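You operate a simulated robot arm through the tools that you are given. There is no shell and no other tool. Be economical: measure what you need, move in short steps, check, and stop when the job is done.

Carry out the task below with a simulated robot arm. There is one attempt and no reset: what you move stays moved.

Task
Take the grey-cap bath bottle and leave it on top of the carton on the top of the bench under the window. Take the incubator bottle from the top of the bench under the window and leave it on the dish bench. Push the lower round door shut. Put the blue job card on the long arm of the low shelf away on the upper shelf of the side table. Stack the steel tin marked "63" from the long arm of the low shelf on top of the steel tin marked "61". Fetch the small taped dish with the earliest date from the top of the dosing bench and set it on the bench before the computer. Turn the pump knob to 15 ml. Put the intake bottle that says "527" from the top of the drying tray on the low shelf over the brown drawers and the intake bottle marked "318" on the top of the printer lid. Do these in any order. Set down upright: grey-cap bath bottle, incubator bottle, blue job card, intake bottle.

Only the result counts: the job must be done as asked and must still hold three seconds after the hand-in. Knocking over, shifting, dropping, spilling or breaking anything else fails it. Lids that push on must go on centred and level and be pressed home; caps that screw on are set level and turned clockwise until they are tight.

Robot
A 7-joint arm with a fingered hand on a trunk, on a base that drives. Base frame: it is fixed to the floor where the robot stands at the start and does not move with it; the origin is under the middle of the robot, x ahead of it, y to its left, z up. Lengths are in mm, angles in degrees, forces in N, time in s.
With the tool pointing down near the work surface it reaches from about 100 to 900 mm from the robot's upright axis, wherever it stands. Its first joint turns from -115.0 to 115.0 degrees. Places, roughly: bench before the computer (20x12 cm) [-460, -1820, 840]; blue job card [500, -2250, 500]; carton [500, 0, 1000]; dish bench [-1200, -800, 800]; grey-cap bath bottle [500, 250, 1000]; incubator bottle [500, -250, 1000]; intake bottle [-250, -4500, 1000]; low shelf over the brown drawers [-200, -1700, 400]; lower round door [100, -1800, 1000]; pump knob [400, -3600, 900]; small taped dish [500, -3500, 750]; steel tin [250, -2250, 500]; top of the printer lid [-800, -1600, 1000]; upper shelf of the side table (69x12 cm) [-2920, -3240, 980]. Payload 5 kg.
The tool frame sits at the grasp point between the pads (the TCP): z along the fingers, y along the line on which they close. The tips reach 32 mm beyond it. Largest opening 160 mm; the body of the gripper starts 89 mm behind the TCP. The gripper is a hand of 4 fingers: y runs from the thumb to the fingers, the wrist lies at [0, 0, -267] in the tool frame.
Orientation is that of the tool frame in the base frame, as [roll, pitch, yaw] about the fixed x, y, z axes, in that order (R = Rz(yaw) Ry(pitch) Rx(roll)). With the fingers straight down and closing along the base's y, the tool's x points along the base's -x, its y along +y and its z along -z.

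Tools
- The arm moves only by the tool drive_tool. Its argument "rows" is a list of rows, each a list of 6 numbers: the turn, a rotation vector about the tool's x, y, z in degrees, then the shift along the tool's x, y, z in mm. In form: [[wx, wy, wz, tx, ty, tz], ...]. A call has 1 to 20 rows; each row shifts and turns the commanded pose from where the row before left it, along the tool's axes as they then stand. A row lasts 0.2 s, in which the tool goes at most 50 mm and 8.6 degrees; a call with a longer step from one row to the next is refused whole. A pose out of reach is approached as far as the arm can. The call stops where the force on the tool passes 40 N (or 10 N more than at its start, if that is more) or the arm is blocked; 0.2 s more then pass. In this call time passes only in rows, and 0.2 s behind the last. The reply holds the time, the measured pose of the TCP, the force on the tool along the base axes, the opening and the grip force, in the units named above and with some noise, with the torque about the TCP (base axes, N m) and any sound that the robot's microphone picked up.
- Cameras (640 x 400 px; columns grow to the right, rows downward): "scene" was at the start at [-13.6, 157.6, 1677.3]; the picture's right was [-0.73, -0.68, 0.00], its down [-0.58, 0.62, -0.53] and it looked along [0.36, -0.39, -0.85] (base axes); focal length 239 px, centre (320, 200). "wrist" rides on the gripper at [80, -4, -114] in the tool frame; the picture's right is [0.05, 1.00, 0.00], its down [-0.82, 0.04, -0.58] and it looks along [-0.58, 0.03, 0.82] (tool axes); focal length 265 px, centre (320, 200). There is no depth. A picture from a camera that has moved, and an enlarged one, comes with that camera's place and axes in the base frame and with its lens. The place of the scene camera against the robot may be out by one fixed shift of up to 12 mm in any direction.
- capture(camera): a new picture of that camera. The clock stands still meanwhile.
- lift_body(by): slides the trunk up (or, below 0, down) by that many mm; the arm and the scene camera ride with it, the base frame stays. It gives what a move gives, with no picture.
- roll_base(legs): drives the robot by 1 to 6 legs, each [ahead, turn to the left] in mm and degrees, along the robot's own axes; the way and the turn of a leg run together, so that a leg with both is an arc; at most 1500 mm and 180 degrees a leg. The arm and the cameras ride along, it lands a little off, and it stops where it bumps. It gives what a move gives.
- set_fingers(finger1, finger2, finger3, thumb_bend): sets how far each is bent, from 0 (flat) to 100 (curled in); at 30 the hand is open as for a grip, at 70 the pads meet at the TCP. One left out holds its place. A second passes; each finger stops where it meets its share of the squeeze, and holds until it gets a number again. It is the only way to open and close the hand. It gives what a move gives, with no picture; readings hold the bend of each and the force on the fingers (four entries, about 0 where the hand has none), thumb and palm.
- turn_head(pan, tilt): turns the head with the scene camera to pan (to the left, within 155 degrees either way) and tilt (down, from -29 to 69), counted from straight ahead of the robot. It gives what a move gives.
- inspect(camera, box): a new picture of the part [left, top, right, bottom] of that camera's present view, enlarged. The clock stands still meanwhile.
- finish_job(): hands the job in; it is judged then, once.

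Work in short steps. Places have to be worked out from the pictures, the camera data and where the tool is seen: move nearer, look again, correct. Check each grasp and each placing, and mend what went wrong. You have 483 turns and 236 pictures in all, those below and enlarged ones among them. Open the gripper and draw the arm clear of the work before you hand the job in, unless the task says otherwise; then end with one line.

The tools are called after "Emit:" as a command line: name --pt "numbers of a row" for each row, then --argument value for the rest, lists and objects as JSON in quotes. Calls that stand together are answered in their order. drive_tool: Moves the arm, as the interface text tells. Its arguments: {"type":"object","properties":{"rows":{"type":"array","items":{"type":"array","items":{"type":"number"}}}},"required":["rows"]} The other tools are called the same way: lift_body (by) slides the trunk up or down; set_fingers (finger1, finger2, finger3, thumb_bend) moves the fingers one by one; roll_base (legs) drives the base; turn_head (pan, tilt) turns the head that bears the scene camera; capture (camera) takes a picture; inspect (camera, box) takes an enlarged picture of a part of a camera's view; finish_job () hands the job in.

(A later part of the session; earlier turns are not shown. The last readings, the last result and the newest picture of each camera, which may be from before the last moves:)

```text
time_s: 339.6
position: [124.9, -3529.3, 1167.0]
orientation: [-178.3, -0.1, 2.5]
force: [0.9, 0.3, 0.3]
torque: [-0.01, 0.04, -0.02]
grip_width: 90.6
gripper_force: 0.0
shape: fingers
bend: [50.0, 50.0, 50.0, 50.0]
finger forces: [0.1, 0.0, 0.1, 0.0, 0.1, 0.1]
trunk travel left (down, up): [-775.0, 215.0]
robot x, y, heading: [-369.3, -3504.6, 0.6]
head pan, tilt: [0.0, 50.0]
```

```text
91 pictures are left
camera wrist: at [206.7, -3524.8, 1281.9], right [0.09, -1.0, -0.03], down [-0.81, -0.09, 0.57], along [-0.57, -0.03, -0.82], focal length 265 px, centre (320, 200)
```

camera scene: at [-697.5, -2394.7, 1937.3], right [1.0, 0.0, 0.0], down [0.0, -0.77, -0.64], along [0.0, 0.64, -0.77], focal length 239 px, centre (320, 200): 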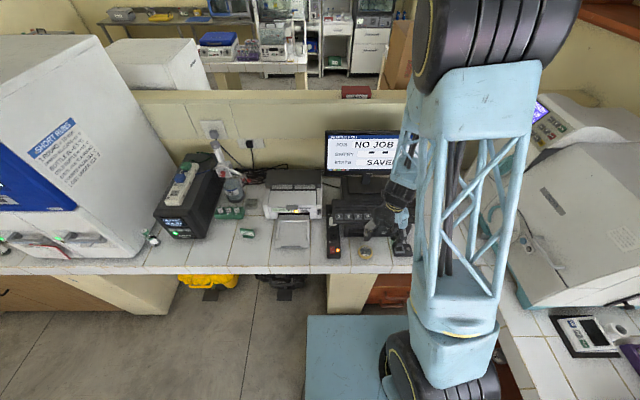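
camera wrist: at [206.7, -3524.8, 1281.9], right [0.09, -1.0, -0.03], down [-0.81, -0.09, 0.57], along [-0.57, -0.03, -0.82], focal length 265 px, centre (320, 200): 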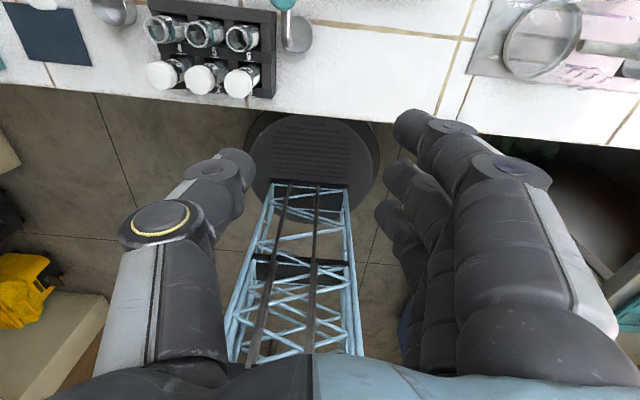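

Move over the pump and look.

Emit:
drive_tool --pt "0 0 0 44 14 0" --pt "0 0 0 44 14 0" --pt "0 0 0 44 14 0" --pt "0 0 0 44 14 0" --pt "0 0 0 44 14 0"

Emit:
capture --camera "wrist"

Emit:
inspect --camera "wrist" --box '[250, 60, 410, 160]'

```text
time_s: 340.9
position: [348.7, -3591.4, 1165.5]
orientation: [-178.3, -0.1, 2.4]
force: [1.2, -0.2, -0.9]
torque: [0.02, 0.04, -0.01]
grip_width: 90.3
gripper_force: 0.1
shape: fingers
bend: [50.0, 50.0, 50.0, 50.0]
finger forces: [0.1, 0.0, 0.1, 0.0, 0.0, 0.0]
trunk travel left (down, up): [-775.0, 215.0]
robot x, y, heading: [-367.3, -3507.2, 0.6]
head pan, tilt: [0.0, 50.0]
```

```text
90 pictures are left
camera wrist: at [429.5, -3586.2, 1280.7], right [0.09, -1.0, -0.03], down [-0.81, -0.09, 0.57], along [-0.57, -0.03, -0.82], focal length 265 px, centre (320, 200)
```

wrist: 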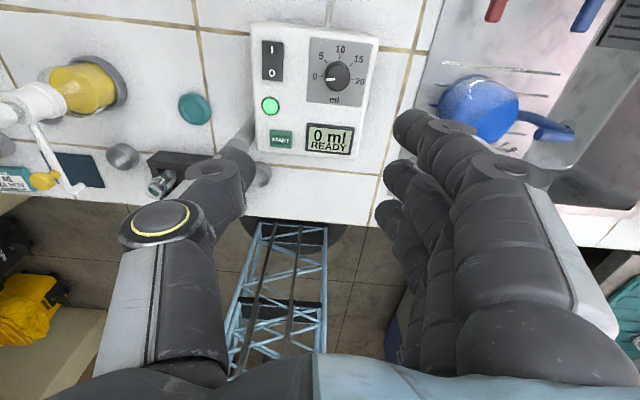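

```text
4.00 times, centred on (330, 110) of wrist
camera zoom: at [429.5, -3586.2, 1280.7], right [0.09, -1.0, -0.03], down [-0.81, -0.09, 0.57], along [-0.57, -0.03, -0.82], focal length 1062 px, centre (280, 560)
```

zoom: 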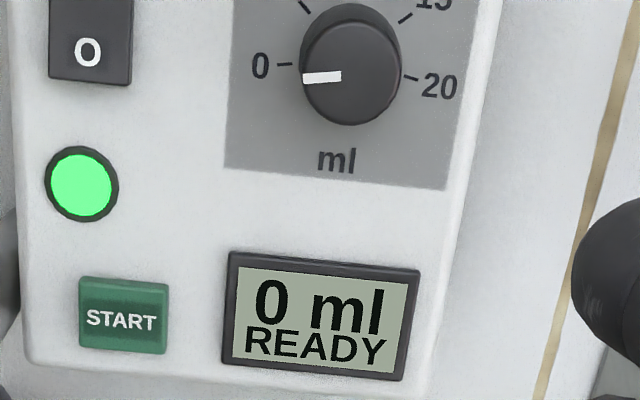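

Knob at 0 (pointing left); 15 ml is 135° clockwise. I pre-rotate the hand −135° so that turning back +135° stays in the known range.

Emit:
drive_tool --pt "0 0 -8.5 0 0 0" --pt "0 0 -8.5 0 0 0" --pt "0 0 -8.5 0 0 0" --pt "0 0 -8.5 0 0 0" --pt "0 0 -8.5 0 0 0" --pt "0 0 -8.5 0 0 0" --pt "0 0 -8.5 0 0 0" --pt "0 0 -8.5 0 0 0" --pt "0 0 -8.5 0 0 0" --pt "0 0 -8.5 0 0 0" --pt "0 0 -8.5 0 0 0" --pt "0 0 -8.5 0 0 0" --pt "0 0 -8.5 0 0 0" --pt "0 0 -8.5 0 0 0" --pt "0 0 -8.5 0 0 0" --pt "0 0 -8.5 0 0 0"

Emit:
capture --camera "wrist"

```text
time_s: 344.2
position: [349.3, -3589.7, 1166.4]
orientation: [178.6, -0.9, 138.7]
force: [-0.2, -1.2, 0.2]
torque: [-0.01, -0.02, -0.01]
grip_width: 90.5
gripper_force: 0.1
shape: fingers
bend: [50.0, 50.0, 50.0, 50.0]
finger forces: [0.1, 0.0, 0.1, 0.1, 0.1, 0.0]
trunk travel left (down, up): [-775.0, 215.0]
robot x, y, heading: [-368.0, -3510.6, 0.7]
head pan, tilt: [0.0, 50.0]
```

```text
88 pictures are left
camera wrist: at [284.9, -3543.2, 1282.5], right [0.62, 0.78, 0.02], down [0.64, -0.52, 0.56], along [0.45, -0.33, -0.83], focal length 265 px, centre (320, 200)
```

wrist: 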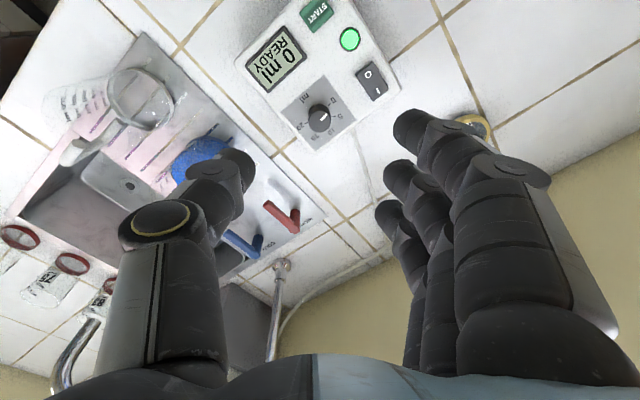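

Knob ≈[368,-3600]. Shift over it and descend to z≈1010, then look.

Emit:
drive_tool --pt "0 0 0 -21 5 0" --pt "0 0 0 0 0 40" --pt "0 0 0 0 0 40" --pt "0 0 0 0 0 40" --pt "0 0 0 0 0 35"

Emit:
capture --camera "wrist"

```text
time_s: 345.4
position: [366.5, -3595.4, 1009.9]
orientation: [178.8, -1.2, 138.3]
force: [0.0, 0.5, 0.2]
torque: [0.01, -0.01, -0.04]
grip_width: 90.7
gripper_force: 0.0
shape: fingers
bend: [50.0, 50.0, 50.0, 50.0]
finger forces: [0.0, 0.1, 0.0, 0.1, 0.1, 0.0]
trunk travel left (down, up): [-775.0, 215.0]
robot x, y, heading: [-366.1, -3507.0, 0.8]
head pan, tilt: [0.0, 50.0]
```

```text
87 pictures are left
camera wrist: at [304.7, -3548.3, 1127.5], right [0.62, 0.78, 0.02], down [0.64, -0.53, 0.56], along [0.45, -0.34, -0.83], focal length 265 px, centre (320, 200)
```

wrist: 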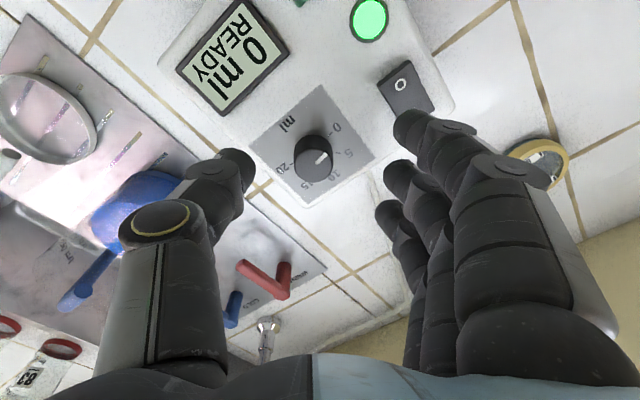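

Zoom on the knob.

Emit:
inspect --camera "wrist" --box '[250, 90, 390, 210]'

```text
3.33 times, centred on (320, 150) of wrist
camera zoom: at [304.7, -3548.3, 1127.5], right [0.62, 0.78, 0.02], down [0.64, -0.53, 0.56], along [0.45, -0.34, -0.83], focal length 885 px, centre (320, 367)
```

zoom: 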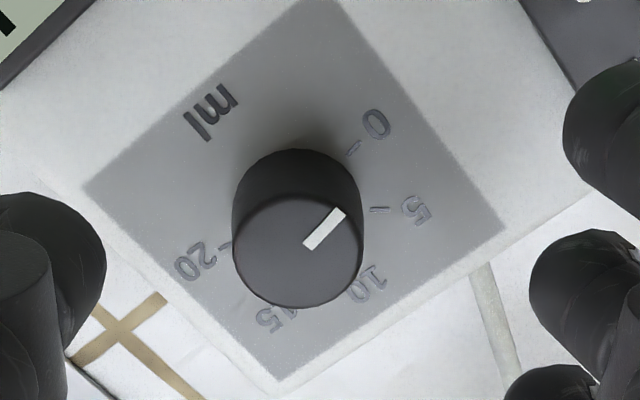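

Knob centre ≈[371,-3604], top ≈956, base ≈930. Centre the hand and descend to z≈972.

Emit:
drive_tool --pt "0 0 0 -9 -3.5 8" --pt "0 0 0 0 0 15" --pt "0 0 0 0 0 15"

Emit:
set_fingers --finger1 58 --finger2 58 --finger3 58 --thumb_bend 58

Emit:
capture --camera "wrist"

```text
time_s: 346.3
position: [374.7, -3601.5, 981.0]
orientation: [178.3, -0.6, 138.5]
force: [-4.0, 1.5, 25.5]
torque: [1.71, 0.04, 0.29]
grip_width: 90.0
gripper_force: 12.3
shape: fingers
bend: [54.0, 50.0, 50.0, 50.0]
finger forces: [25.0, 0.0, 0.1, 0.0, 0.1, 0.0]
trunk travel left (down, up): [-775.0, 215.0]
robot x, y, heading: [-364.4, -3509.4, 0.7]
head pan, tilt: [0.0, 50.0]
stopped in row 3: the force on the tool passed its limit at 44 N (the readings are from after the stop); the commanded pose is now the measured one
```

```text
time_s: 347.3
position: [373.6, -3602.2, 981.0]
orientation: [178.3, -0.7, 138.5]
force: [4.1, 1.1, 32.3]
torque: [2.09, -0.45, -0.28]
grip_width: 78.4
gripper_force: 15.8
shape: fingers
bend: [57.0, 57.0, 57.0, 57.0]
finger forces: [32.1, 0.0, 0.0, 0.0, 0.0, 0.0]
trunk travel left (down, up): [-775.0, 215.0]
robot x, y, heading: [-367.5, -3504.2, 0.5]
head pan, tilt: [0.0, 50.0]
```

```text
85 pictures are left
camera wrist: at [310.1, -3555.3, 1095.5], right [0.62, 0.78, 0.03], down [0.63, -0.53, 0.57], along [0.46, -0.34, -0.82], focal length 265 px, centre (320, 200)
```

wrist: 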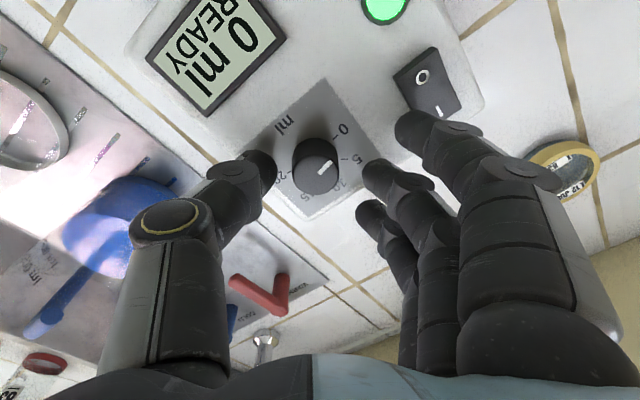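

Finger 1 was pressing near the rocker switch; lift at once, then narrow the hand before descending.

Emit:
drive_tool --pt "0 0 0 0 0 -15" --pt "0 0 0 0 0 -20"

Emit:
set_fingers --finger1 61 --finger2 61 --finger3 61 --thumb_bend 61

Emit:
capture --camera "wrist"

```text
time_s: 347.9
position: [372.6, -3602.0, 1012.2]
orientation: [178.5, -0.9, 138.5]
force: [1.0, 0.2, -0.8]
torque: [0.03, -0.02, -0.03]
grip_width: 64.9
gripper_force: 0.0
shape: fingers
bend: [57.0, 57.0, 57.0, 57.0]
finger forces: [0.0, 0.0, 0.0, 0.1, 0.0, 0.0]
trunk travel left (down, up): [-775.0, 215.0]
robot x, y, heading: [-365.0, -3508.7, 0.8]
head pan, tilt: [0.0, 50.0]
```

```text
time_s: 348.9
position: [373.6, -3602.3, 1011.9]
orientation: [178.5, -0.8, 138.4]
force: [-0.1, -0.4, -1.0]
torque: [0.02, -0.02, 0.01]
grip_width: 50.4
gripper_force: 0.0
shape: fingers
bend: [61.0, 61.0, 61.0, 61.0]
finger forces: [0.1, 0.1, 0.0, 0.0, 0.0, 0.0]
trunk travel left (down, up): [-775.0, 215.0]
robot x, y, heading: [-365.7, -3508.8, 0.9]
head pan, tilt: [0.0, 50.0]
```

```text
84 pictures are left
camera wrist: at [310.7, -3555.5, 1128.6], right [0.62, 0.78, 0.03], down [0.63, -0.53, 0.57], along [0.46, -0.34, -0.82], focal length 265 px, centre (320, 200)
```

wrist: 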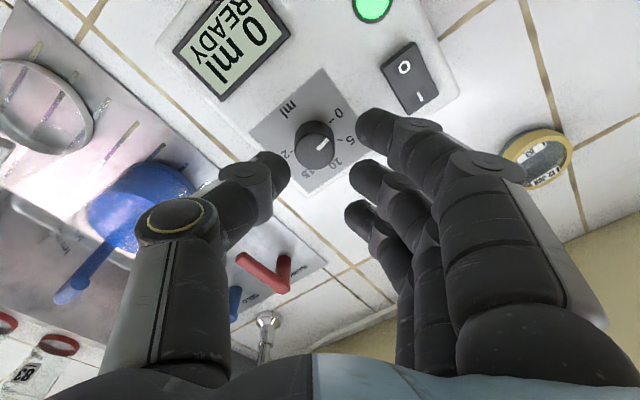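

Descend again with the narrower hand.

Emit:
drive_tool --pt "0 0 0 0 -1 15" --pt "0 0 0 0 0 12" --pt "0 0 0 0 0 9"

Emit:
capture --camera "wrist"

```text
time_s: 349.7
position: [374.1, -3601.5, 975.8]
orientation: [178.5, -0.8, 138.5]
force: [-0.5, 0.1, 0.0]
torque: [0.0, 0.03, -0.02]
grip_width: 50.2
gripper_force: 0.2
shape: fingers
bend: [61.0, 61.0, 61.0, 61.0]
finger forces: [0.0, 0.0, 0.1, 0.0, 0.0, 0.1]
trunk travel left (down, up): [-775.0, 215.0]
robot x, y, heading: [-364.2, -3506.0, 0.4]
head pan, tilt: [0.0, 50.0]
```

```text
83 pictures are left
camera wrist: at [310.6, -3555.5, 1092.3], right [0.62, 0.78, 0.03], down [0.63, -0.53, 0.57], along [0.46, -0.34, -0.82], focal length 265 px, centre (320, 200)
```

wrist: 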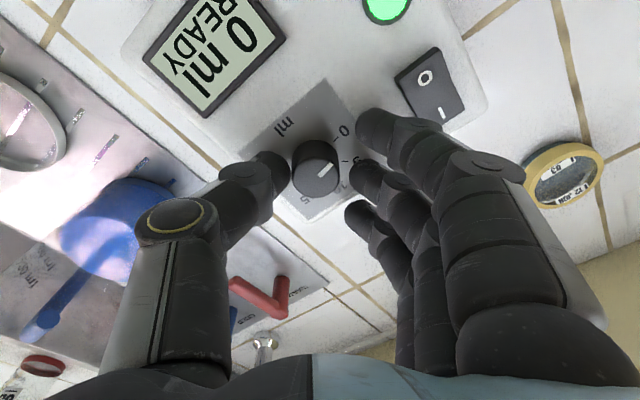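

Lower 5 mm and pinch the knob with thumb and finger 2.

Emit:
drive_tool --pt "0 0 0 0 0 5"

Emit:
set_fingers --finger2 70 --thumb_bend 70

Emit:
inspect --camera "wrist" --box '[230, 80, 450, 240]'

```text
time_s: 350.1
position: [372.8, -3602.6, 975.3]
orientation: [178.4, -0.7, 138.6]
force: [-6.3, 0.3, 24.6]
torque: [-0.7, 0.66, -0.15]
grip_width: 50.4
gripper_force: 12.6
shape: fingers
bend: [61.0, 61.0, 61.0, 62.0]
finger forces: [0.1, 0.1, 0.1, 0.1, 24.8, 0.1]
trunk travel left (down, up): [-775.0, 215.0]
robot x, y, heading: [-368.3, -3507.7, 0.6]
head pan, tilt: [0.0, 50.0]
```

```text
time_s: 351.1
position: [371.0, -3601.8, 973.2]
orientation: [178.4, -0.8, 138.5]
force: [-4.4, -6.6, 16.5]
torque: [-0.32, -0.06, 0.01]
grip_width: 46.2
gripper_force: 16.4
shape: fingers
bend: [61.0, 65.0, 62.0, 67.0]
finger forces: [0.1, 5.8, 7.1, 0.0, 19.9, 0.1]
trunk travel left (down, up): [-775.0, 215.0]
robot x, y, heading: [-366.3, -3505.4, 0.7]
head pan, tilt: [0.0, 50.0]
```

```text
2.50 times, centred on (340, 160) of wrist
camera zoom: at [309.2, -3556.1, 1088.7], right [0.62, 0.78, 0.03], down [0.63, -0.53, 0.57], along [0.46, -0.34, -0.82], focal length 664 px, centre (270, 300)
```

zoom: 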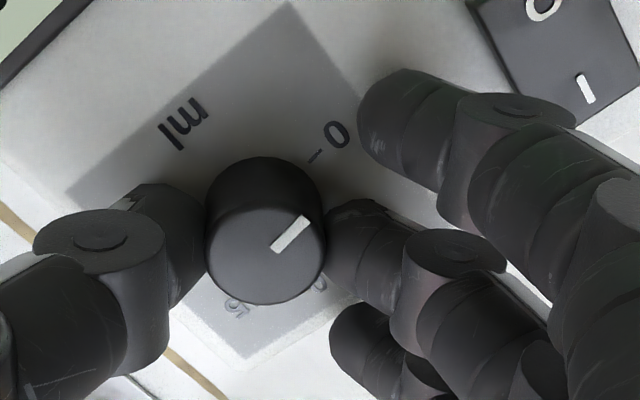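

Pinched. Relieve by 2 mm and turn clockwise 45° first.

Emit:
drive_tool --pt "0 0 0 0 0 -2" --pt "0 0 7.5 0 0 0" --pt "0 0 7.5 0 0 0" --pt "0 0 7.5 0 0 0" --pt "0 0 7.5 0 0 0" --pt "0 0 7.5 0 0 0" --pt "0 0 7.5 0 0 0"

Emit:
capture --camera "wrist"

```text
time_s: 352.7
position: [373.4, -3603.5, 973.4]
orientation: [179.5, -1.6, 93.5]
force: [-3.9, -4.0, 4.9]
torque: [-0.46, -0.48, 0.23]
grip_width: 47.5
gripper_force: 14.4
shape: fingers
bend: [61.0, 65.0, 61.0, 66.0]
finger forces: [0.0, 4.9, 12.0, 0.0, 11.9, 0.1]
trunk travel left (down, up): [-775.0, 215.0]
robot x, y, heading: [-368.5, -3505.6, 0.6]
head pan, tilt: [0.0, 50.0]
```

```text
81 pictures are left
camera wrist: at [363.8, -3526.0, 1091.6], right [0.99, 0.11, 0.01], down [0.09, -0.83, 0.55], along [0.07, -0.55, -0.83], focal length 265 px, centre (320, 200)
```

wrist: 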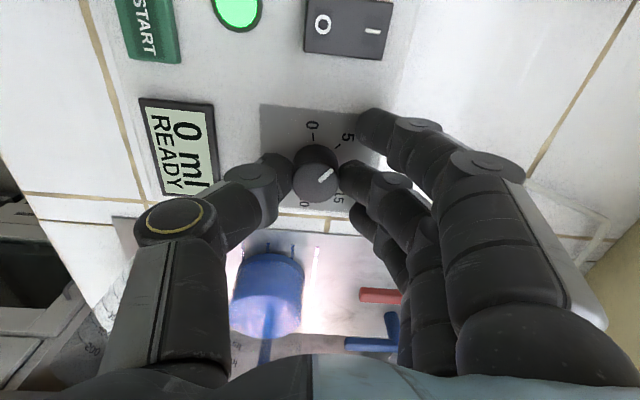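

The knob turns with the hand. Continue 45° more.

Emit:
drive_tool --pt "0 0 7.5 0 0 0" --pt "0 0 7.5 0 0 0" --pt "0 0 7.5 0 0 0" --pt "0 0 7.5 0 0 0" --pt "0 0 7.5 0 0 0" --pt "0 0 7.5 0 0 0"

Emit:
inspect --camera "wrist" --box '[210, 60, 450, 240]'

```text
time_s: 354.1
position: [372.8, -3602.5, 974.4]
orientation: [-179.2, -1.4, 48.4]
force: [-1.9, -5.1, 13.6]
torque: [-0.84, -0.18, 0.28]
grip_width: 46.5
gripper_force: 16.1
shape: fingers
bend: [61.0, 65.0, 61.0, 66.0]
finger forces: [0.1, 7.0, 16.0, 0.0, 9.7, 0.0]
trunk travel left (down, up): [-775.0, 215.0]
robot x, y, heading: [-364.5, -3507.8, 0.7]
head pan, tilt: [0.0, 50.0]
```

```text
2.22 times, centred on (330, 150) of wrist
camera zoom: at [422.5, -3543.2, 1091.9], right [0.78, -0.62, -0.01], down [-0.51, -0.65, 0.55], along [-0.35, -0.43, -0.83], focal length 590 px, centre (298, 311)
```

zoom: 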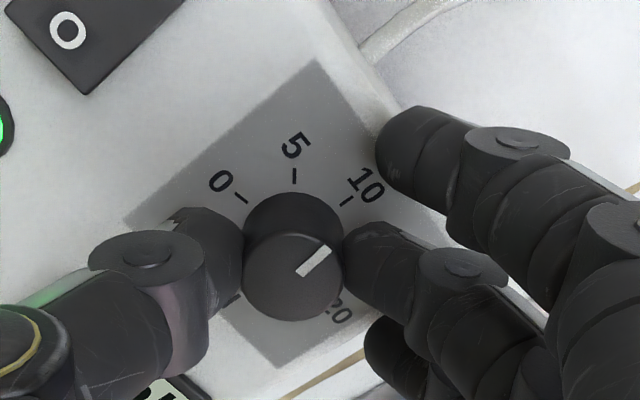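

Mark at 10 exactly (90°). Turn the last 45° to 15.

Emit:
drive_tool --pt "0 0 7.5 0 0 0" --pt "0 0 7.5 0 0 0" --pt "0 0 7.5 0 0 0" --pt "0 0 7.5 0 0 0" --pt "0 0 7.5 0 0 0" --pt "0 0 7.5 0 0 0"

Emit:
inspect --camera "wrist" --box '[210, 60, 450, 240]'

```text
time_s: 355.5
position: [372.5, -3602.1, 974.7]
orientation: [-178.3, -0.5, 3.3]
force: [-4.5, -4.2, 14.8]
torque: [-0.84, 0.55, 0.31]
grip_width: 45.2
gripper_force: 16.3
shape: fingers
bend: [61.0, 65.0, 62.0, 67.0]
finger forces: [0.0, 8.4, 15.8, 0.0, 8.8, 0.1]
trunk travel left (down, up): [-775.0, 215.0]
robot x, y, heading: [-365.6, -3508.6, 1.0]
head pan, tilt: [0.0, 50.0]
```

```text
2.22 times, centred on (330, 150) of wrist
camera zoom: at [452.1, -3597.2, 1090.6], right [0.11, -0.99, -0.03], down [-0.82, -0.11, 0.57], along [-0.57, -0.04, -0.82], focal length 590 px, centre (298, 311)
```

zoom: 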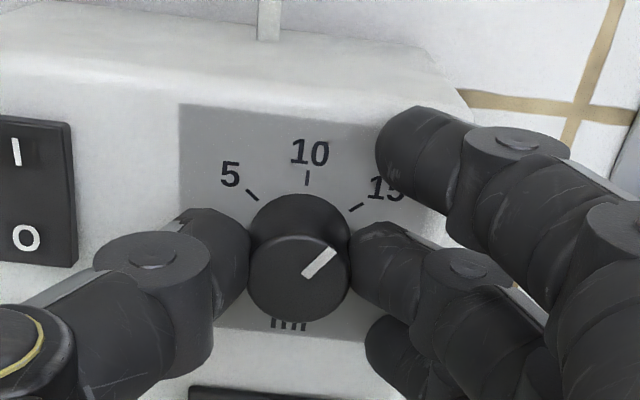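

Very close; the mark is about 5° short of the 15 tick. Turn 5° more.

Emit:
drive_tool --pt "0 0 5 0 0 0"

Emit:
inspect --camera "wrist" --box '[250, 80, 390, 200]'

```text
time_s: 355.9
position: [371.8, -3603.0, 974.9]
orientation: [-178.2, -0.4, -1.5]
force: [-4.2, -3.0, 15.8]
torque: [-0.71, 0.54, 0.29]
grip_width: 45.2
gripper_force: 15.9
shape: fingers
bend: [61.0, 65.0, 62.0, 67.0]
finger forces: [0.0, 8.4, 14.4, 0.0, 8.9, 0.0]
trunk travel left (down, up): [-775.0, 215.0]
robot x, y, heading: [-363.9, -3508.0, 0.8]
head pan, tilt: [0.0, 50.0]
```

```text
3.33 times, centred on (320, 140) of wrist
camera zoom: at [452.6, -3604.2, 1090.4], right [0.02, -1.0, -0.03], down [-0.82, -0.04, 0.57], along [-0.57, 0.01, -0.82], focal length 885 px, centre (320, 400)
```

zoom: 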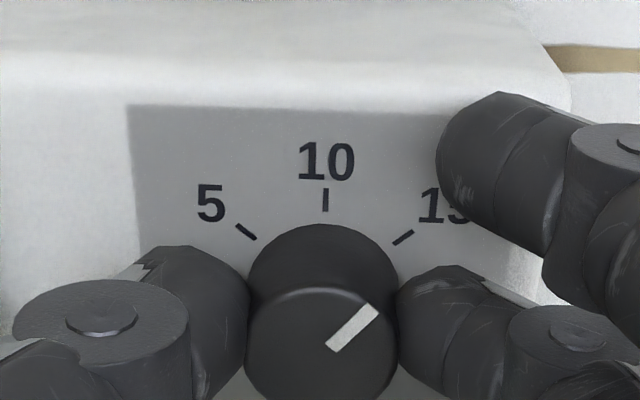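

The dial ticks are spaced more than 45° (≈54° per 5 ml), so a bit more is needed. Turn 9° further, then release and look from above.

Emit:
drive_tool --pt "0 0 4.5 0 0 0" --pt "0 0 4.5 0 0 0"

Emit:
set_fingers --finger1 60 --finger2 61 --finger3 59 --thumb_bend 61

Emit:
drive_tool --pt "0 0 0 0 0 -15" --pt "0 0 0 0 0 -45" --pt "0 0 0 0 0 -45" --pt "0 0 0 -20 0 -30"

Emit:
inspect --camera "wrist" --box '[260, 40, 400, 160]'

```text
time_s: 356.5
position: [373.3, -3602.8, 975.7]
orientation: [-178.3, 0.0, -10.6]
force: [-3.4, -2.8, 13.7]
torque: [-0.56, 0.5, 0.17]
grip_width: 44.7
gripper_force: 15.1
shape: fingers
bend: [61.0, 65.0, 62.0, 67.0]
finger forces: [0.1, 9.3, 11.8, 0.0, 8.3, 0.0]
trunk travel left (down, up): [-775.0, 215.0]
robot x, y, heading: [-367.3, -3509.9, 0.9]
head pan, tilt: [0.0, 50.0]
```

```text
time_s: 357.5
position: [374.2, -3603.2, 974.6]
orientation: [-178.3, -0.2, -10.5]
force: [-2.7, -0.3, 14.7]
torque: [-0.4, 0.58, 0.0]
grip_width: 50.3
gripper_force: 7.6
shape: fingers
bend: [61.0, 61.0, 61.0, 61.0]
finger forces: [1.4, 0.1, 13.0, 0.1, 0.1, 0.1]
trunk travel left (down, up): [-775.0, 215.0]
robot x, y, heading: [-366.3, -3506.5, 0.6]
head pan, tilt: [0.0, 50.0]
```

```text
time_s: 358.5
position: [351.5, -3604.0, 1110.0]
orientation: [-178.3, -0.1, -10.5]
force: [-0.8, -0.6, 0.4]
torque: [-0.01, -0.03, 0.03]
grip_width: 50.8
gripper_force: 0.1
shape: fingers
bend: [60.0, 61.0, 59.0, 61.0]
finger forces: [0.1, 0.0, 0.0, 0.0, 0.1, 0.1]
trunk travel left (down, up): [-775.0, 215.0]
robot x, y, heading: [-366.1, -3509.3, 0.5]
head pan, tilt: [0.0, 50.0]
```

```text
3.33 times, centred on (330, 100) of wrist
camera zoom: at [431.2, -3617.0, 1224.5], right [-0.13, -0.99, -0.03], down [-0.81, 0.09, 0.57], along [-0.57, 0.1, -0.82], focal length 885 px, centre (287, 533)
```

zoom: 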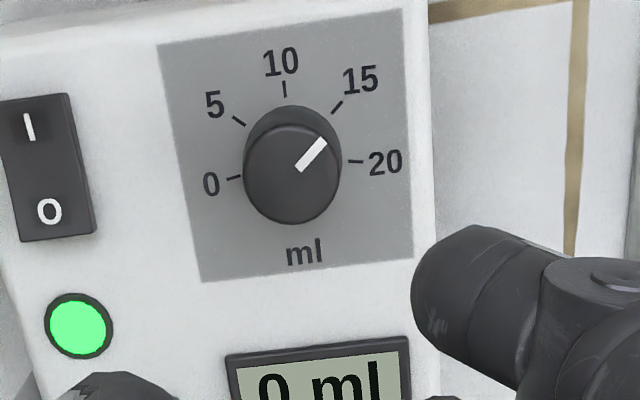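

The pointer is aligned with 15. Now raise/retract, back up and turn to face the drying tray (−y).

Emit:
drive_tool --pt "0 0 -5 0 0 -40" --pt "0 0 -5 0 0 -40" --pt "0 0 0 -45 0 0" --pt "0 0 0 -45 0 0" --pt "0 0 0 -45 0 0" --pt "0 0 0 -45 0 0" --pt "0 0 0 -45 0 0" --pt "0 0 0 -45 0 0"

Emit:
roll_base --legs '[[-120, 0], [0, -90]]'

Emit:
turn_head --pan 0 --tilt 45

Emit:
capture --camera "scene"

```text
time_s: 360.3
position: [81.6, -3603.5, 1187.7]
orientation: [-178.3, -0.5, -0.5]
force: [0.5, 0.1, -0.4]
torque: [-0.01, -0.05, 0.01]
grip_width: 51.2
gripper_force: 0.0
shape: fingers
bend: [60.0, 61.0, 59.0, 61.0]
finger forces: [0.0, 0.0, 0.0, 0.0, 0.0, 0.0]
trunk travel left (down, up): [-775.0, 215.0]
robot x, y, heading: [-365.2, -3509.1, 0.9]
head pan, tilt: [0.0, 50.0]
```

```text
time_s: 365.5
position: [-580.2, -3958.9, 1186.8]
orientation: [-178.3, -0.3, -90.2]
force: [0.4, 0.0, 1.0]
torque: [0.01, -0.02, -0.01]
grip_width: 51.1
gripper_force: 0.0
shape: fingers
bend: [60.0, 61.0, 59.0, 61.0]
finger forces: [0.1, 0.0, 0.1, 0.1, 0.0, 0.0]
trunk travel left (down, up): [-775.0, 215.0]
robot x, y, heading: [-486.5, -3508.0, -89.1]
head pan, tilt: [0.0, 50.0]
```

```text
time_s: 366.2
position: [-580.2, -3958.5, 1186.3]
orientation: [-178.3, -0.5, -90.2]
force: [-0.5, 0.4, -0.1]
torque: [-0.01, 0.01, 0.0]
grip_width: 51.0
gripper_force: 0.0
shape: fingers
bend: [60.0, 61.0, 59.0, 61.0]
finger forces: [0.0, 0.1, 0.0, 0.0, 0.1, 0.0]
trunk travel left (down, up): [-775.0, 215.0]
robot x, y, heading: [-481.8, -3508.2, -89.0]
head pan, tilt: [0.0, 45.0]
```

```text
76 pictures are left
camera scene: at [-283.4, -3522.4, 1944.1], right [-1.0, -0.02, 0.0], down [-0.01, 0.71, -0.71], along [0.01, -0.71, -0.71], focal length 239 px, centre (320, 200)
```

scene: 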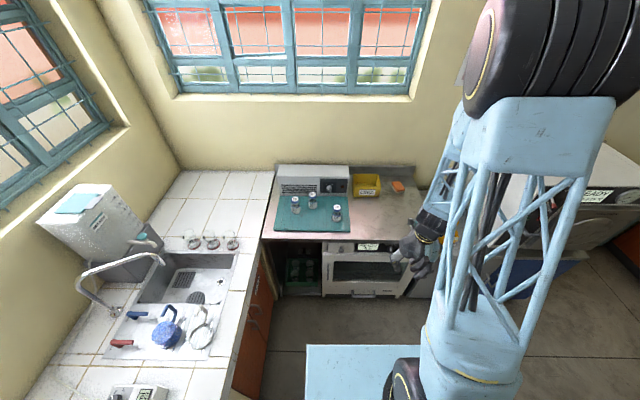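

Three bottles on the teal drying tray. Zoom to identify them.

Emit:
inspect --camera "scene" --box '[265, 165, 365, 240]'

```text
5.33 times, centred on (315, 202) of scene
camera zoom: at [-283.4, -3522.4, 1944.1], right [-1.0, -0.02, 0.0], down [-0.01, 0.71, -0.71], along [0.01, -0.71, -0.71], focal length 1274 px, centre (347, 187)
```

zoom: 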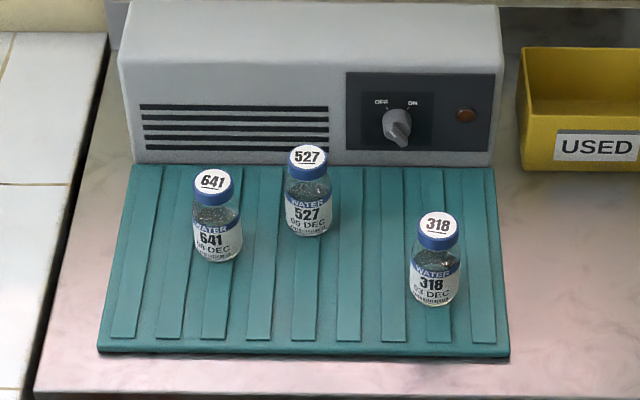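

Bottles 641, 527, 318 on the tray (top ≈914). I reposition the base and flip the hand 180° so the wrist camera is on the robot's side.

Emit:
roll_base --legs '[[0, 30], [280, 0], [0, -31]]'

Emit:
drive_tool --pt "0 0 -8.5 0 0 0" --pt "0 0 -8.5 0 0 0" --pt "0 0 -8.5 0 0 0" --pt "0 0 -8.5 0 0 0" --pt "0 0 -8.5 0 0 0" --pt "0 0 -8.5 0 0 0" --pt "0 0 -8.5 0 0 0" --pt "0 0 -8.5 0 0 0" --pt "0 0 -8.5 0 0 0" --pt "0 0 -8.5 0 0 0" --pt "0 0 -8.5 0 0 0" --pt "0 0 -8.5 0 0 0" --pt "0 0 -8.5 0 0 0" --pt "0 0 -8.5 0 0 0" --pt "0 0 -8.5 0 0 0" --pt "0 0 -8.5 0 0 0" --pt "0 0 -8.5 0 0 0" --pt "0 0 -8.5 0 0 0" --pt "0 0 -8.5 0 0 0" --pt "0 0 -8.5 0 0 0"

Emit:
drive_tool --pt "0 0 -8.5 0 0 0" --pt "0 0 0 0 0 5"

Emit:
capture --camera "wrist"

```text
time_s: 371.3
position: [-440.6, -4196.8, 1185.8]
orientation: [-178.3, -0.5, -91.0]
force: [0.4, 0.2, 0.2]
torque: [-0.03, -0.04, 0.01]
grip_width: 51.1
gripper_force: 0.1
shape: fingers
bend: [60.0, 61.0, 59.0, 61.0]
finger forces: [0.1, 0.1, 0.1, 0.0, 0.1, 0.0]
trunk travel left (down, up): [-775.0, 215.0]
robot x, y, heading: [-343.5, -3747.7, -89.9]
head pan, tilt: [0.0, 45.0]
```

```text
time_s: 375.5
position: [-441.3, -4196.1, 1187.1]
orientation: [178.3, 0.1, 79.2]
force: [-0.5, 0.1, -0.1]
torque: [-0.05, -0.01, -0.02]
grip_width: 51.0
gripper_force: 0.1
shape: fingers
bend: [60.0, 61.0, 59.0, 61.0]
finger forces: [0.0, 0.0, 0.0, 0.1, 0.0, 0.0]
trunk travel left (down, up): [-775.0, 215.0]
robot x, y, heading: [-343.7, -3748.1, -89.8]
head pan, tilt: [0.0, 45.0]
```

```text
time_s: 376.1
position: [-441.6, -4198.1, 1181.7]
orientation: [178.3, 0.5, 87.5]
force: [-0.3, -0.3, 0.5]
torque: [0.07, 0.04, -0.01]
grip_width: 51.1
gripper_force: 0.0
shape: fingers
bend: [60.0, 61.0, 59.0, 61.0]
finger forces: [0.1, 0.0, 0.1, 0.0, 0.0, 0.0]
trunk travel left (down, up): [-775.0, 215.0]
robot x, y, heading: [-343.9, -3748.2, -89.6]
head pan, tilt: [0.0, 45.0]
```

```text
74 pictures are left
camera wrist: at [-444.4, -4116.1, 1296.0], right [1.0, 0.01, 0.03], down [-0.01, -0.81, 0.58], along [0.03, -0.58, -0.81], focal length 265 px, centre (320, 200)
```

wrist: 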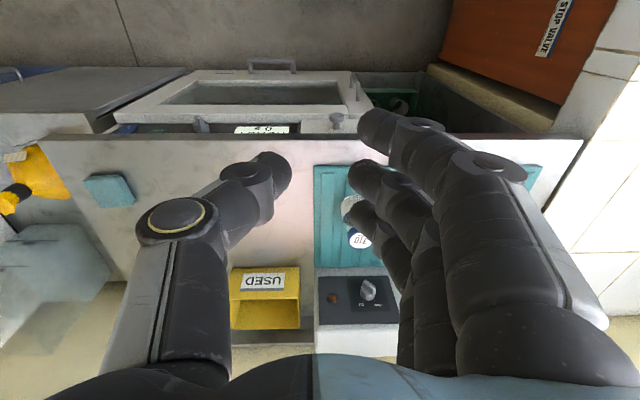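

Bottle 318 near [-372,-4390]. Open and move above it.

Emit:
set_fingers --finger1 47 --finger2 47 --finger3 47 --thumb_bend 47

Emit:
drive_tool --pt "0 0 0 -38 14 0" --pt "0 0 0 -38 14 0" --pt "0 0 0 -38 14 0" --pt "0 0 0 -38 14 0" --pt "0 0 0 -38 14 30" --pt "0 0 0 0 0 40"

Emit:
capture --camera "wrist"

```text
time_s: 377.1
position: [-442.4, -4196.4, 1182.8]
orientation: [178.3, 0.3, 87.5]
force: [-0.5, -0.2, -0.5]
torque: [0.0, 0.01, 0.0]
grip_width: 102.1
gripper_force: 0.1
shape: fingers
bend: [47.0, 47.0, 47.0, 47.0]
finger forces: [0.0, 0.0, 0.1, 0.0, 0.1, 0.1]
trunk travel left (down, up): [-775.0, 215.0]
robot x, y, heading: [-340.1, -3748.2, -90.0]
head pan, tilt: [0.0, 45.0]
```

```text
refused: row 5 steps farther than a row can; nothing moved
```

```text
73 pictures are left
camera wrist: at [-444.6, -4115.7, 1296.0], right [1.0, 0.01, 0.03], down [-0.01, -0.81, 0.58], along [0.03, -0.58, -0.81], focal length 265 px, centre (320, 200)
```

wrist: 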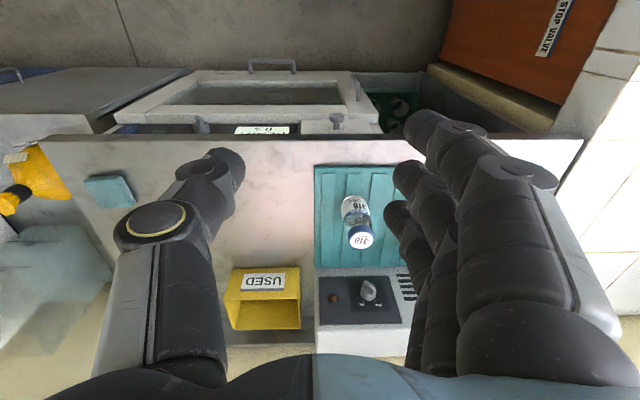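

Repeat the move with legal steps.

Emit:
drive_tool --pt "0 0 0 -38 14 0" --pt "0 0 0 -38 14 0" --pt "0 0 0 -38 14 0" --pt "0 0 0 -38 14 0" --pt "0 0 0 -38 14 0" --pt "0 0 0 0 0 40" --pt "0 0 0 0 0 30"

Emit:
capture --camera "wrist"

```text
time_s: 378.7
position: [-376.3, -4393.3, 1112.9]
orientation: [178.3, 0.2, 87.6]
force: [-0.1, 0.5, 0.4]
torque: [0.05, 0.0, -0.02]
grip_width: 102.7
gripper_force: 0.1
shape: fingers
bend: [47.0, 47.0, 47.0, 47.0]
finger forces: [0.0, 0.1, 0.0, 0.1, 0.0, 0.0]
trunk travel left (down, up): [-775.0, 215.0]
robot x, y, heading: [-338.6, -3752.6, -89.9]
head pan, tilt: [0.0, 45.0]
```

```text
72 pictures are left
camera wrist: at [-381.3, -4311.0, 1227.6], right [1.0, 0.01, 0.03], down [-0.01, -0.81, 0.58], along [0.03, -0.58, -0.81], focal length 265 px, centre (320, 200)
```

wrist: 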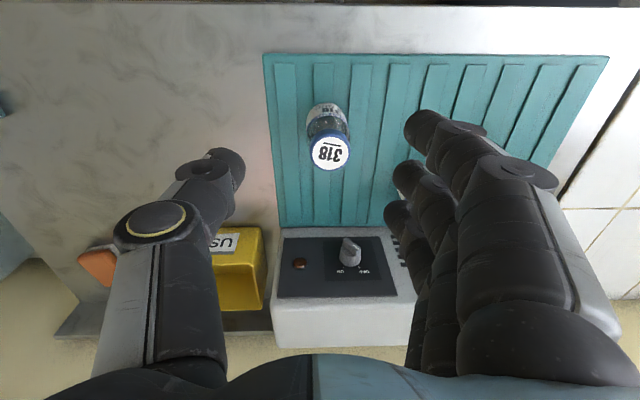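

318's cap is at ≈[-361,-4437,965]. Shift and descend to grasp height ≈912.

Emit:
drive_tool --pt "0 0 0 -43 16 0" --pt "0 0 0 0 0 40" --pt "0 0 0 0 0 40" --pt "0 0 0 0 0 40"

Emit:
capture --camera "wrist"

```text
time_s: 379.7
position: [-360.1, -4436.6, 995.4]
orientation: [178.4, 0.4, 87.5]
force: [-0.9, -0.2, 0.9]
torque: [0.02, 0.02, 0.01]
grip_width: 103.1
gripper_force: 0.0
shape: fingers
bend: [47.0, 47.0, 47.0, 47.0]
finger forces: [0.0, 0.1, 0.1, 0.0, 0.0, 0.1]
trunk travel left (down, up): [-775.0, 215.0]
robot x, y, heading: [-340.3, -3747.3, -89.7]
head pan, tilt: [0.0, 45.0]
```

```text
71 pictures are left
camera wrist: at [-364.3, -4355.1, 1109.3], right [1.0, 0.01, 0.03], down [-0.01, -0.81, 0.58], along [0.03, -0.58, -0.81], focal length 265 px, centre (320, 200)
```

wrist: 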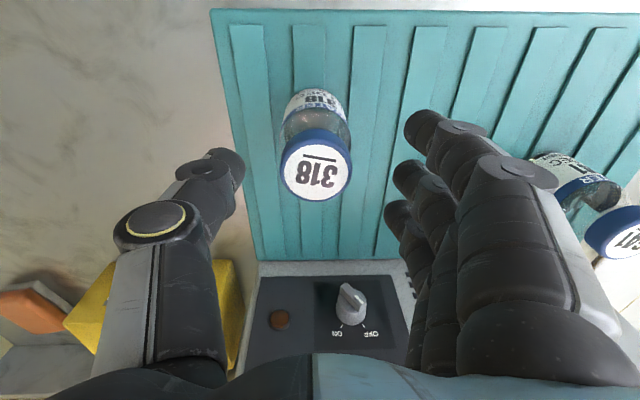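

Aligned. Descend, close and lift.

Emit:
drive_tool --pt "0 0 0 0 -1 40" --pt "0 0 0 0 0 40" --pt "0 0 0 0 0 3"

Emit:
set_fingers --finger1 68 --finger2 68 --finger3 68 --thumb_bend 68

Emit:
capture --camera "wrist"

```text
time_s: 380.5
position: [-358.9, -4437.2, 912.1]
orientation: [178.3, 0.4, 87.5]
force: [0.4, -0.2, 0.5]
torque: [0.03, -0.02, 0.01]
grip_width: 102.7
gripper_force: 0.0
shape: fingers
bend: [47.0, 47.0, 47.0, 47.0]
finger forces: [0.1, 0.0, 0.1, 0.1, 0.1, 0.1]
trunk travel left (down, up): [-775.0, 215.0]
robot x, y, heading: [-339.1, -3746.4, -90.0]
head pan, tilt: [0.0, 45.0]
```

```text
time_s: 381.5
position: [-360.1, -4437.8, 911.9]
orientation: [178.4, 0.3, 87.4]
force: [-1.1, -0.7, 0.9]
torque: [-0.06, 0.02, 0.0]
grip_width: 47.1
gripper_force: 14.2
shape: fingers
bend: [64.0, 57.0, 67.0, 63.0]
finger forces: [4.5, 8.7, 1.1, 0.1, 14.7, 0.0]
trunk travel left (down, up): [-775.0, 215.0]
robot x, y, heading: [-340.5, -3748.7, -89.8]
head pan, tilt: [0.0, 45.0]
```

```text
70 pictures are left
camera wrist: at [-362.3, -4355.2, 1026.8], right [1.0, 0.01, 0.03], down [-0.01, -0.81, 0.58], along [0.03, -0.58, -0.81], focal length 265 px, centre (320, 200)
```

wrist: 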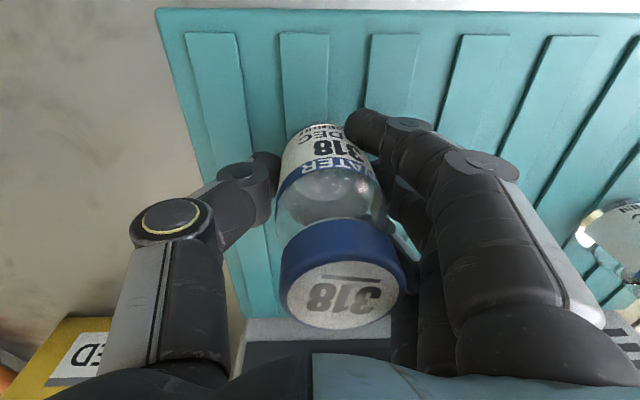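

Firm grip. Lift, retract, and drive toward the printer.

Emit:
drive_tool --pt "0 0 0 0 0 -10" --pt "0 0 0 0 0 -40" --pt "0 0 0 0 0 -45" --pt "0 0 0 0 0 -45" --pt "0 0 0 0 0 -45" --pt "0 0 0 0 0 -45" --pt "0 0 0 0 0 -45" --pt "0 0 0 45 0 0" --pt "0 0 0 45 0 0" --pt "0 0 0 45 0 0" --pt "0 0 0 45 0 0" --pt "0 0 0 45 0 0"

Emit:
roll_base --legs '[[0, -90], [430, 0], [0, -90], [1330, 0]]'

Emit:
turn_head --pan 0 --tilt 50

Emit:
capture --camera "scene"

```text
time_s: 384.1
position: [-356.7, -4205.4, 1186.8]
orientation: [178.3, 0.4, 87.6]
force: [-0.2, 0.8, -0.3]
torque: [0.01, 0.0, -0.02]
grip_width: 46.9
gripper_force: 14.8
shape: fingers
bend: [64.0, 57.0, 67.0, 63.0]
finger forces: [4.7, 8.7, 1.5, 0.0, 14.4, 0.0]
trunk travel left (down, up): [-775.0, 215.0]
robot x, y, heading: [-344.2, -3743.8, -90.0]
head pan, tilt: [0.0, 45.0]
```

```text
time_s: 401.0
position: [-814.5, -1949.8, 1185.2]
orientation: [178.4, 0.3, -90.7]
force: [-0.4, 0.9, -0.7]
torque: [0.0, 0.02, -0.01]
grip_width: 46.6
gripper_force: 14.0
shape: fingers
bend: [64.0, 57.0, 67.0, 64.0]
finger forces: [3.3, 8.8, 1.7, 0.0, 13.9, 0.0]
trunk travel left (down, up): [-775.0, 215.0]
robot x, y, heading: [-815.1, -2407.2, 92.0]
head pan, tilt: [0.0, 45.0]
```

```text
time_s: 401.7
position: [-813.8, -1949.8, 1186.8]
orientation: [178.3, 0.3, -90.7]
force: [0.0, 0.0, -1.7]
torque: [0.02, -0.03, -0.03]
grip_width: 46.7
gripper_force: 13.5
shape: fingers
bend: [64.0, 57.0, 67.0, 64.0]
finger forces: [3.3, 8.9, 1.6, 0.0, 13.9, 0.0]
trunk travel left (down, up): [-775.0, 215.0]
robot x, y, heading: [-813.5, -2409.9, 92.1]
head pan, tilt: [0.0, 50.0]
```

```text
69 pictures are left
camera scene: at [-1019.7, -2395.1, 1937.3], right [1.0, 0.03, 0.0], down [0.03, -0.77, -0.64], along [-0.02, 0.64, -0.77], focal length 239 px, centre (320, 200)
```

scene: 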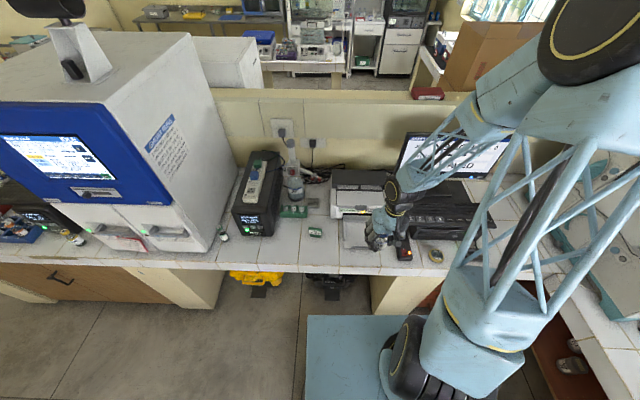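

Zoom on the printer.

Emit:
inspect --camera "scene" --box '[300, 150, 440, 260]'

Emit:
capture --camera "wrist"

```text
3.64 times, centred on (370, 205) of scene
camera zoom: at [-1019.7, -2395.1, 1937.3], right [1.0, 0.03, 0.0], down [0.03, -0.77, -0.64], along [-0.02, 0.64, -0.77], focal length 868 px, centre (138, 182)
```

zoom: 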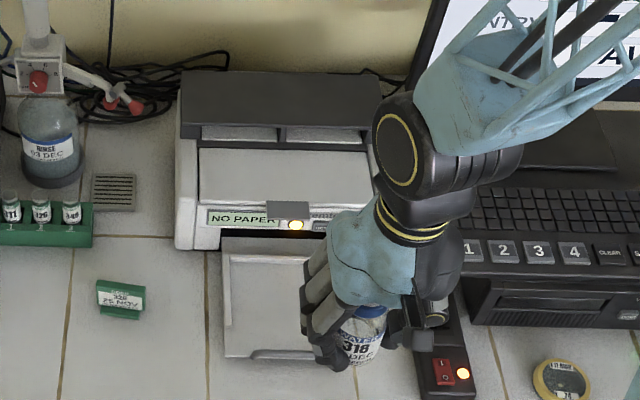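

```text
67 pictures are left
camera wrist: at [-806.9, -2031.7, 1300.8], right [-1.0, -0.04, 0.03], down [-0.01, 0.81, 0.58], along [-0.05, 0.58, -0.81], focal length 265 px, centre (320, 200)
```

wrist: 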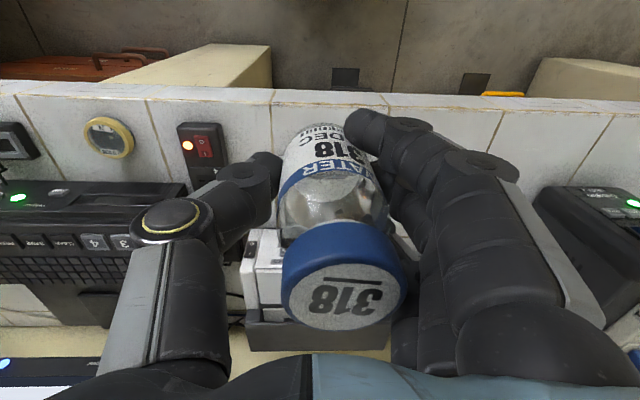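

Zoom more closely on the printer's top to judge its shape.

Emit:
inspect --camera "scene" --box '[335, 160, 415, 225]'

```text
6.15 times, centred on (375, 192) of scene
camera zoom: at [-1019.7, -2395.1, 1937.3], right [1.0, 0.03, 0.0], down [0.03, -0.77, -0.64], along [-0.02, 0.64, -0.77], focal length 1470 px, centre (-18, 246)
```

zoom: 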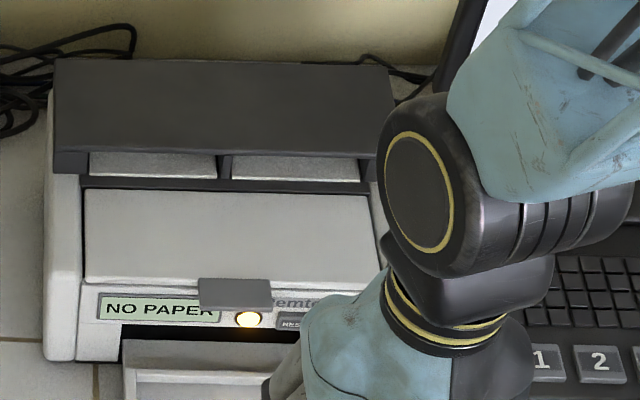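

The light-grey lid (z≈965, y −1627…−1520, centre x≈−830) is the target. Move above it at z≈1187 and check.

Emit:
drive_tool --pt "0 0 0 -46 2.5 0" --pt "0 0 0 -46 2.5 0" --pt "0 0 0 -46 2.5 0" --pt "0 0 0 -46 2.5 0" --pt "0 0 0 -46 2.5 0" --pt "0 0 0 -46 2.5 0" --pt "0 0 0 -46 2.5 0" --pt "0 0 0 -46 2.5 0"

Emit:
capture --camera "wrist"

Emit:
inspect --camera "scene" --box '[300, 120, 460, 240]'

```text
time_s: 403.5
position: [-830.8, -1580.4, 1187.8]
orientation: [178.3, 0.3, -90.7]
force: [0.8, -0.1, -1.3]
torque: [-0.03, -0.01, 0.0]
grip_width: 46.1
gripper_force: 14.0
shape: fingers
bend: [65.0, 57.0, 67.0, 64.0]
finger forces: [3.6, 9.0, 1.7, 0.0, 13.7, 0.1]
trunk travel left (down, up): [-775.0, 215.0]
robot x, y, heading: [-815.5, -2411.0, 92.0]
head pan, tilt: [0.0, 50.0]
```

```text
65 pictures are left
camera wrist: at [-822.9, -1661.3, 1301.8], right [-1.0, -0.04, 0.03], down [-0.01, 0.81, 0.58], along [-0.05, 0.58, -0.81], focal length 265 px, centre (320, 200)
```

wrist: 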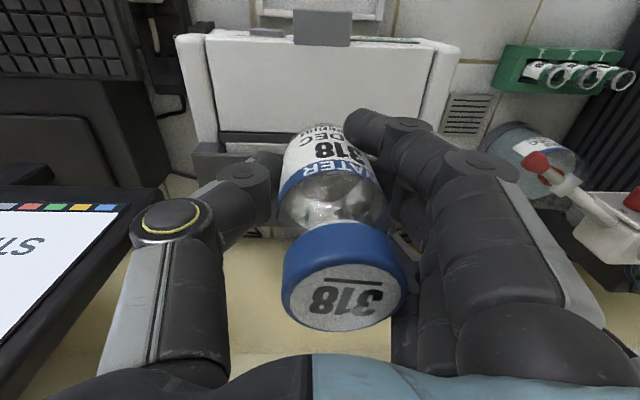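

```text
3.33 times, centred on (380, 180) of scene
camera zoom: at [-1020.0, -2393.0, 1937.1], right [1.0, 0.03, 0.0], down [0.03, -0.77, -0.64], along [-0.02, 0.64, -0.77], focal length 796 px, centre (120, 267)
```

zoom: 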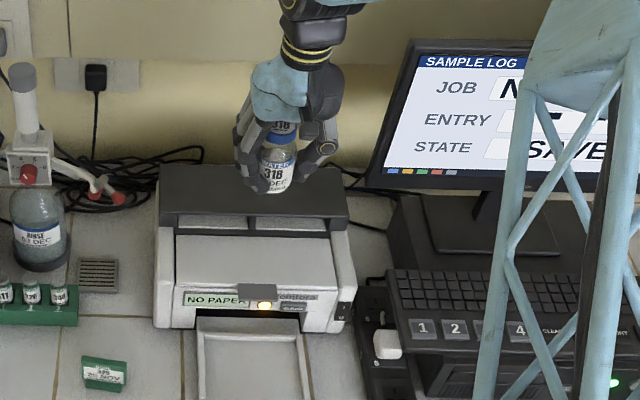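

The lid is flat, centre ≈[-837,-1583], z≈970-980. Lower over it.

Emit:
drive_tool --pt "0 0 0 3 5 20" --pt "0 0 0 0 0 40" --pt "0 0 0 0 0 40" --pt "0 0 0 0 0 35"

Emit:
capture --camera "wrist"

```text
time_s: 404.5
position: [-837.1, -1583.5, 1054.9]
orientation: [178.3, 0.2, -90.8]
force: [-0.7, 0.6, -1.0]
torque: [-0.07, -0.01, 0.01]
grip_width: 45.9
gripper_force: 14.0
shape: fingers
bend: [65.0, 57.0, 67.0, 64.0]
finger forces: [3.7, 8.9, 1.9, 0.1, 13.6, 0.0]
trunk travel left (down, up): [-775.0, 215.0]
robot x, y, heading: [-815.9, -2408.7, 91.9]
head pan, tilt: [0.0, 50.0]
```

```text
63 pictures are left
camera wrist: at [-831.1, -1664.8, 1168.4], right [-1.0, -0.04, 0.03], down [-0.01, 0.81, 0.58], along [-0.05, 0.58, -0.81], focal length 265 px, centre (320, 200)
```

wrist: 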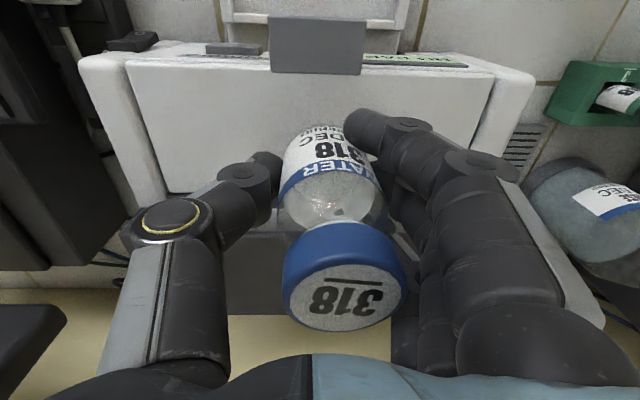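

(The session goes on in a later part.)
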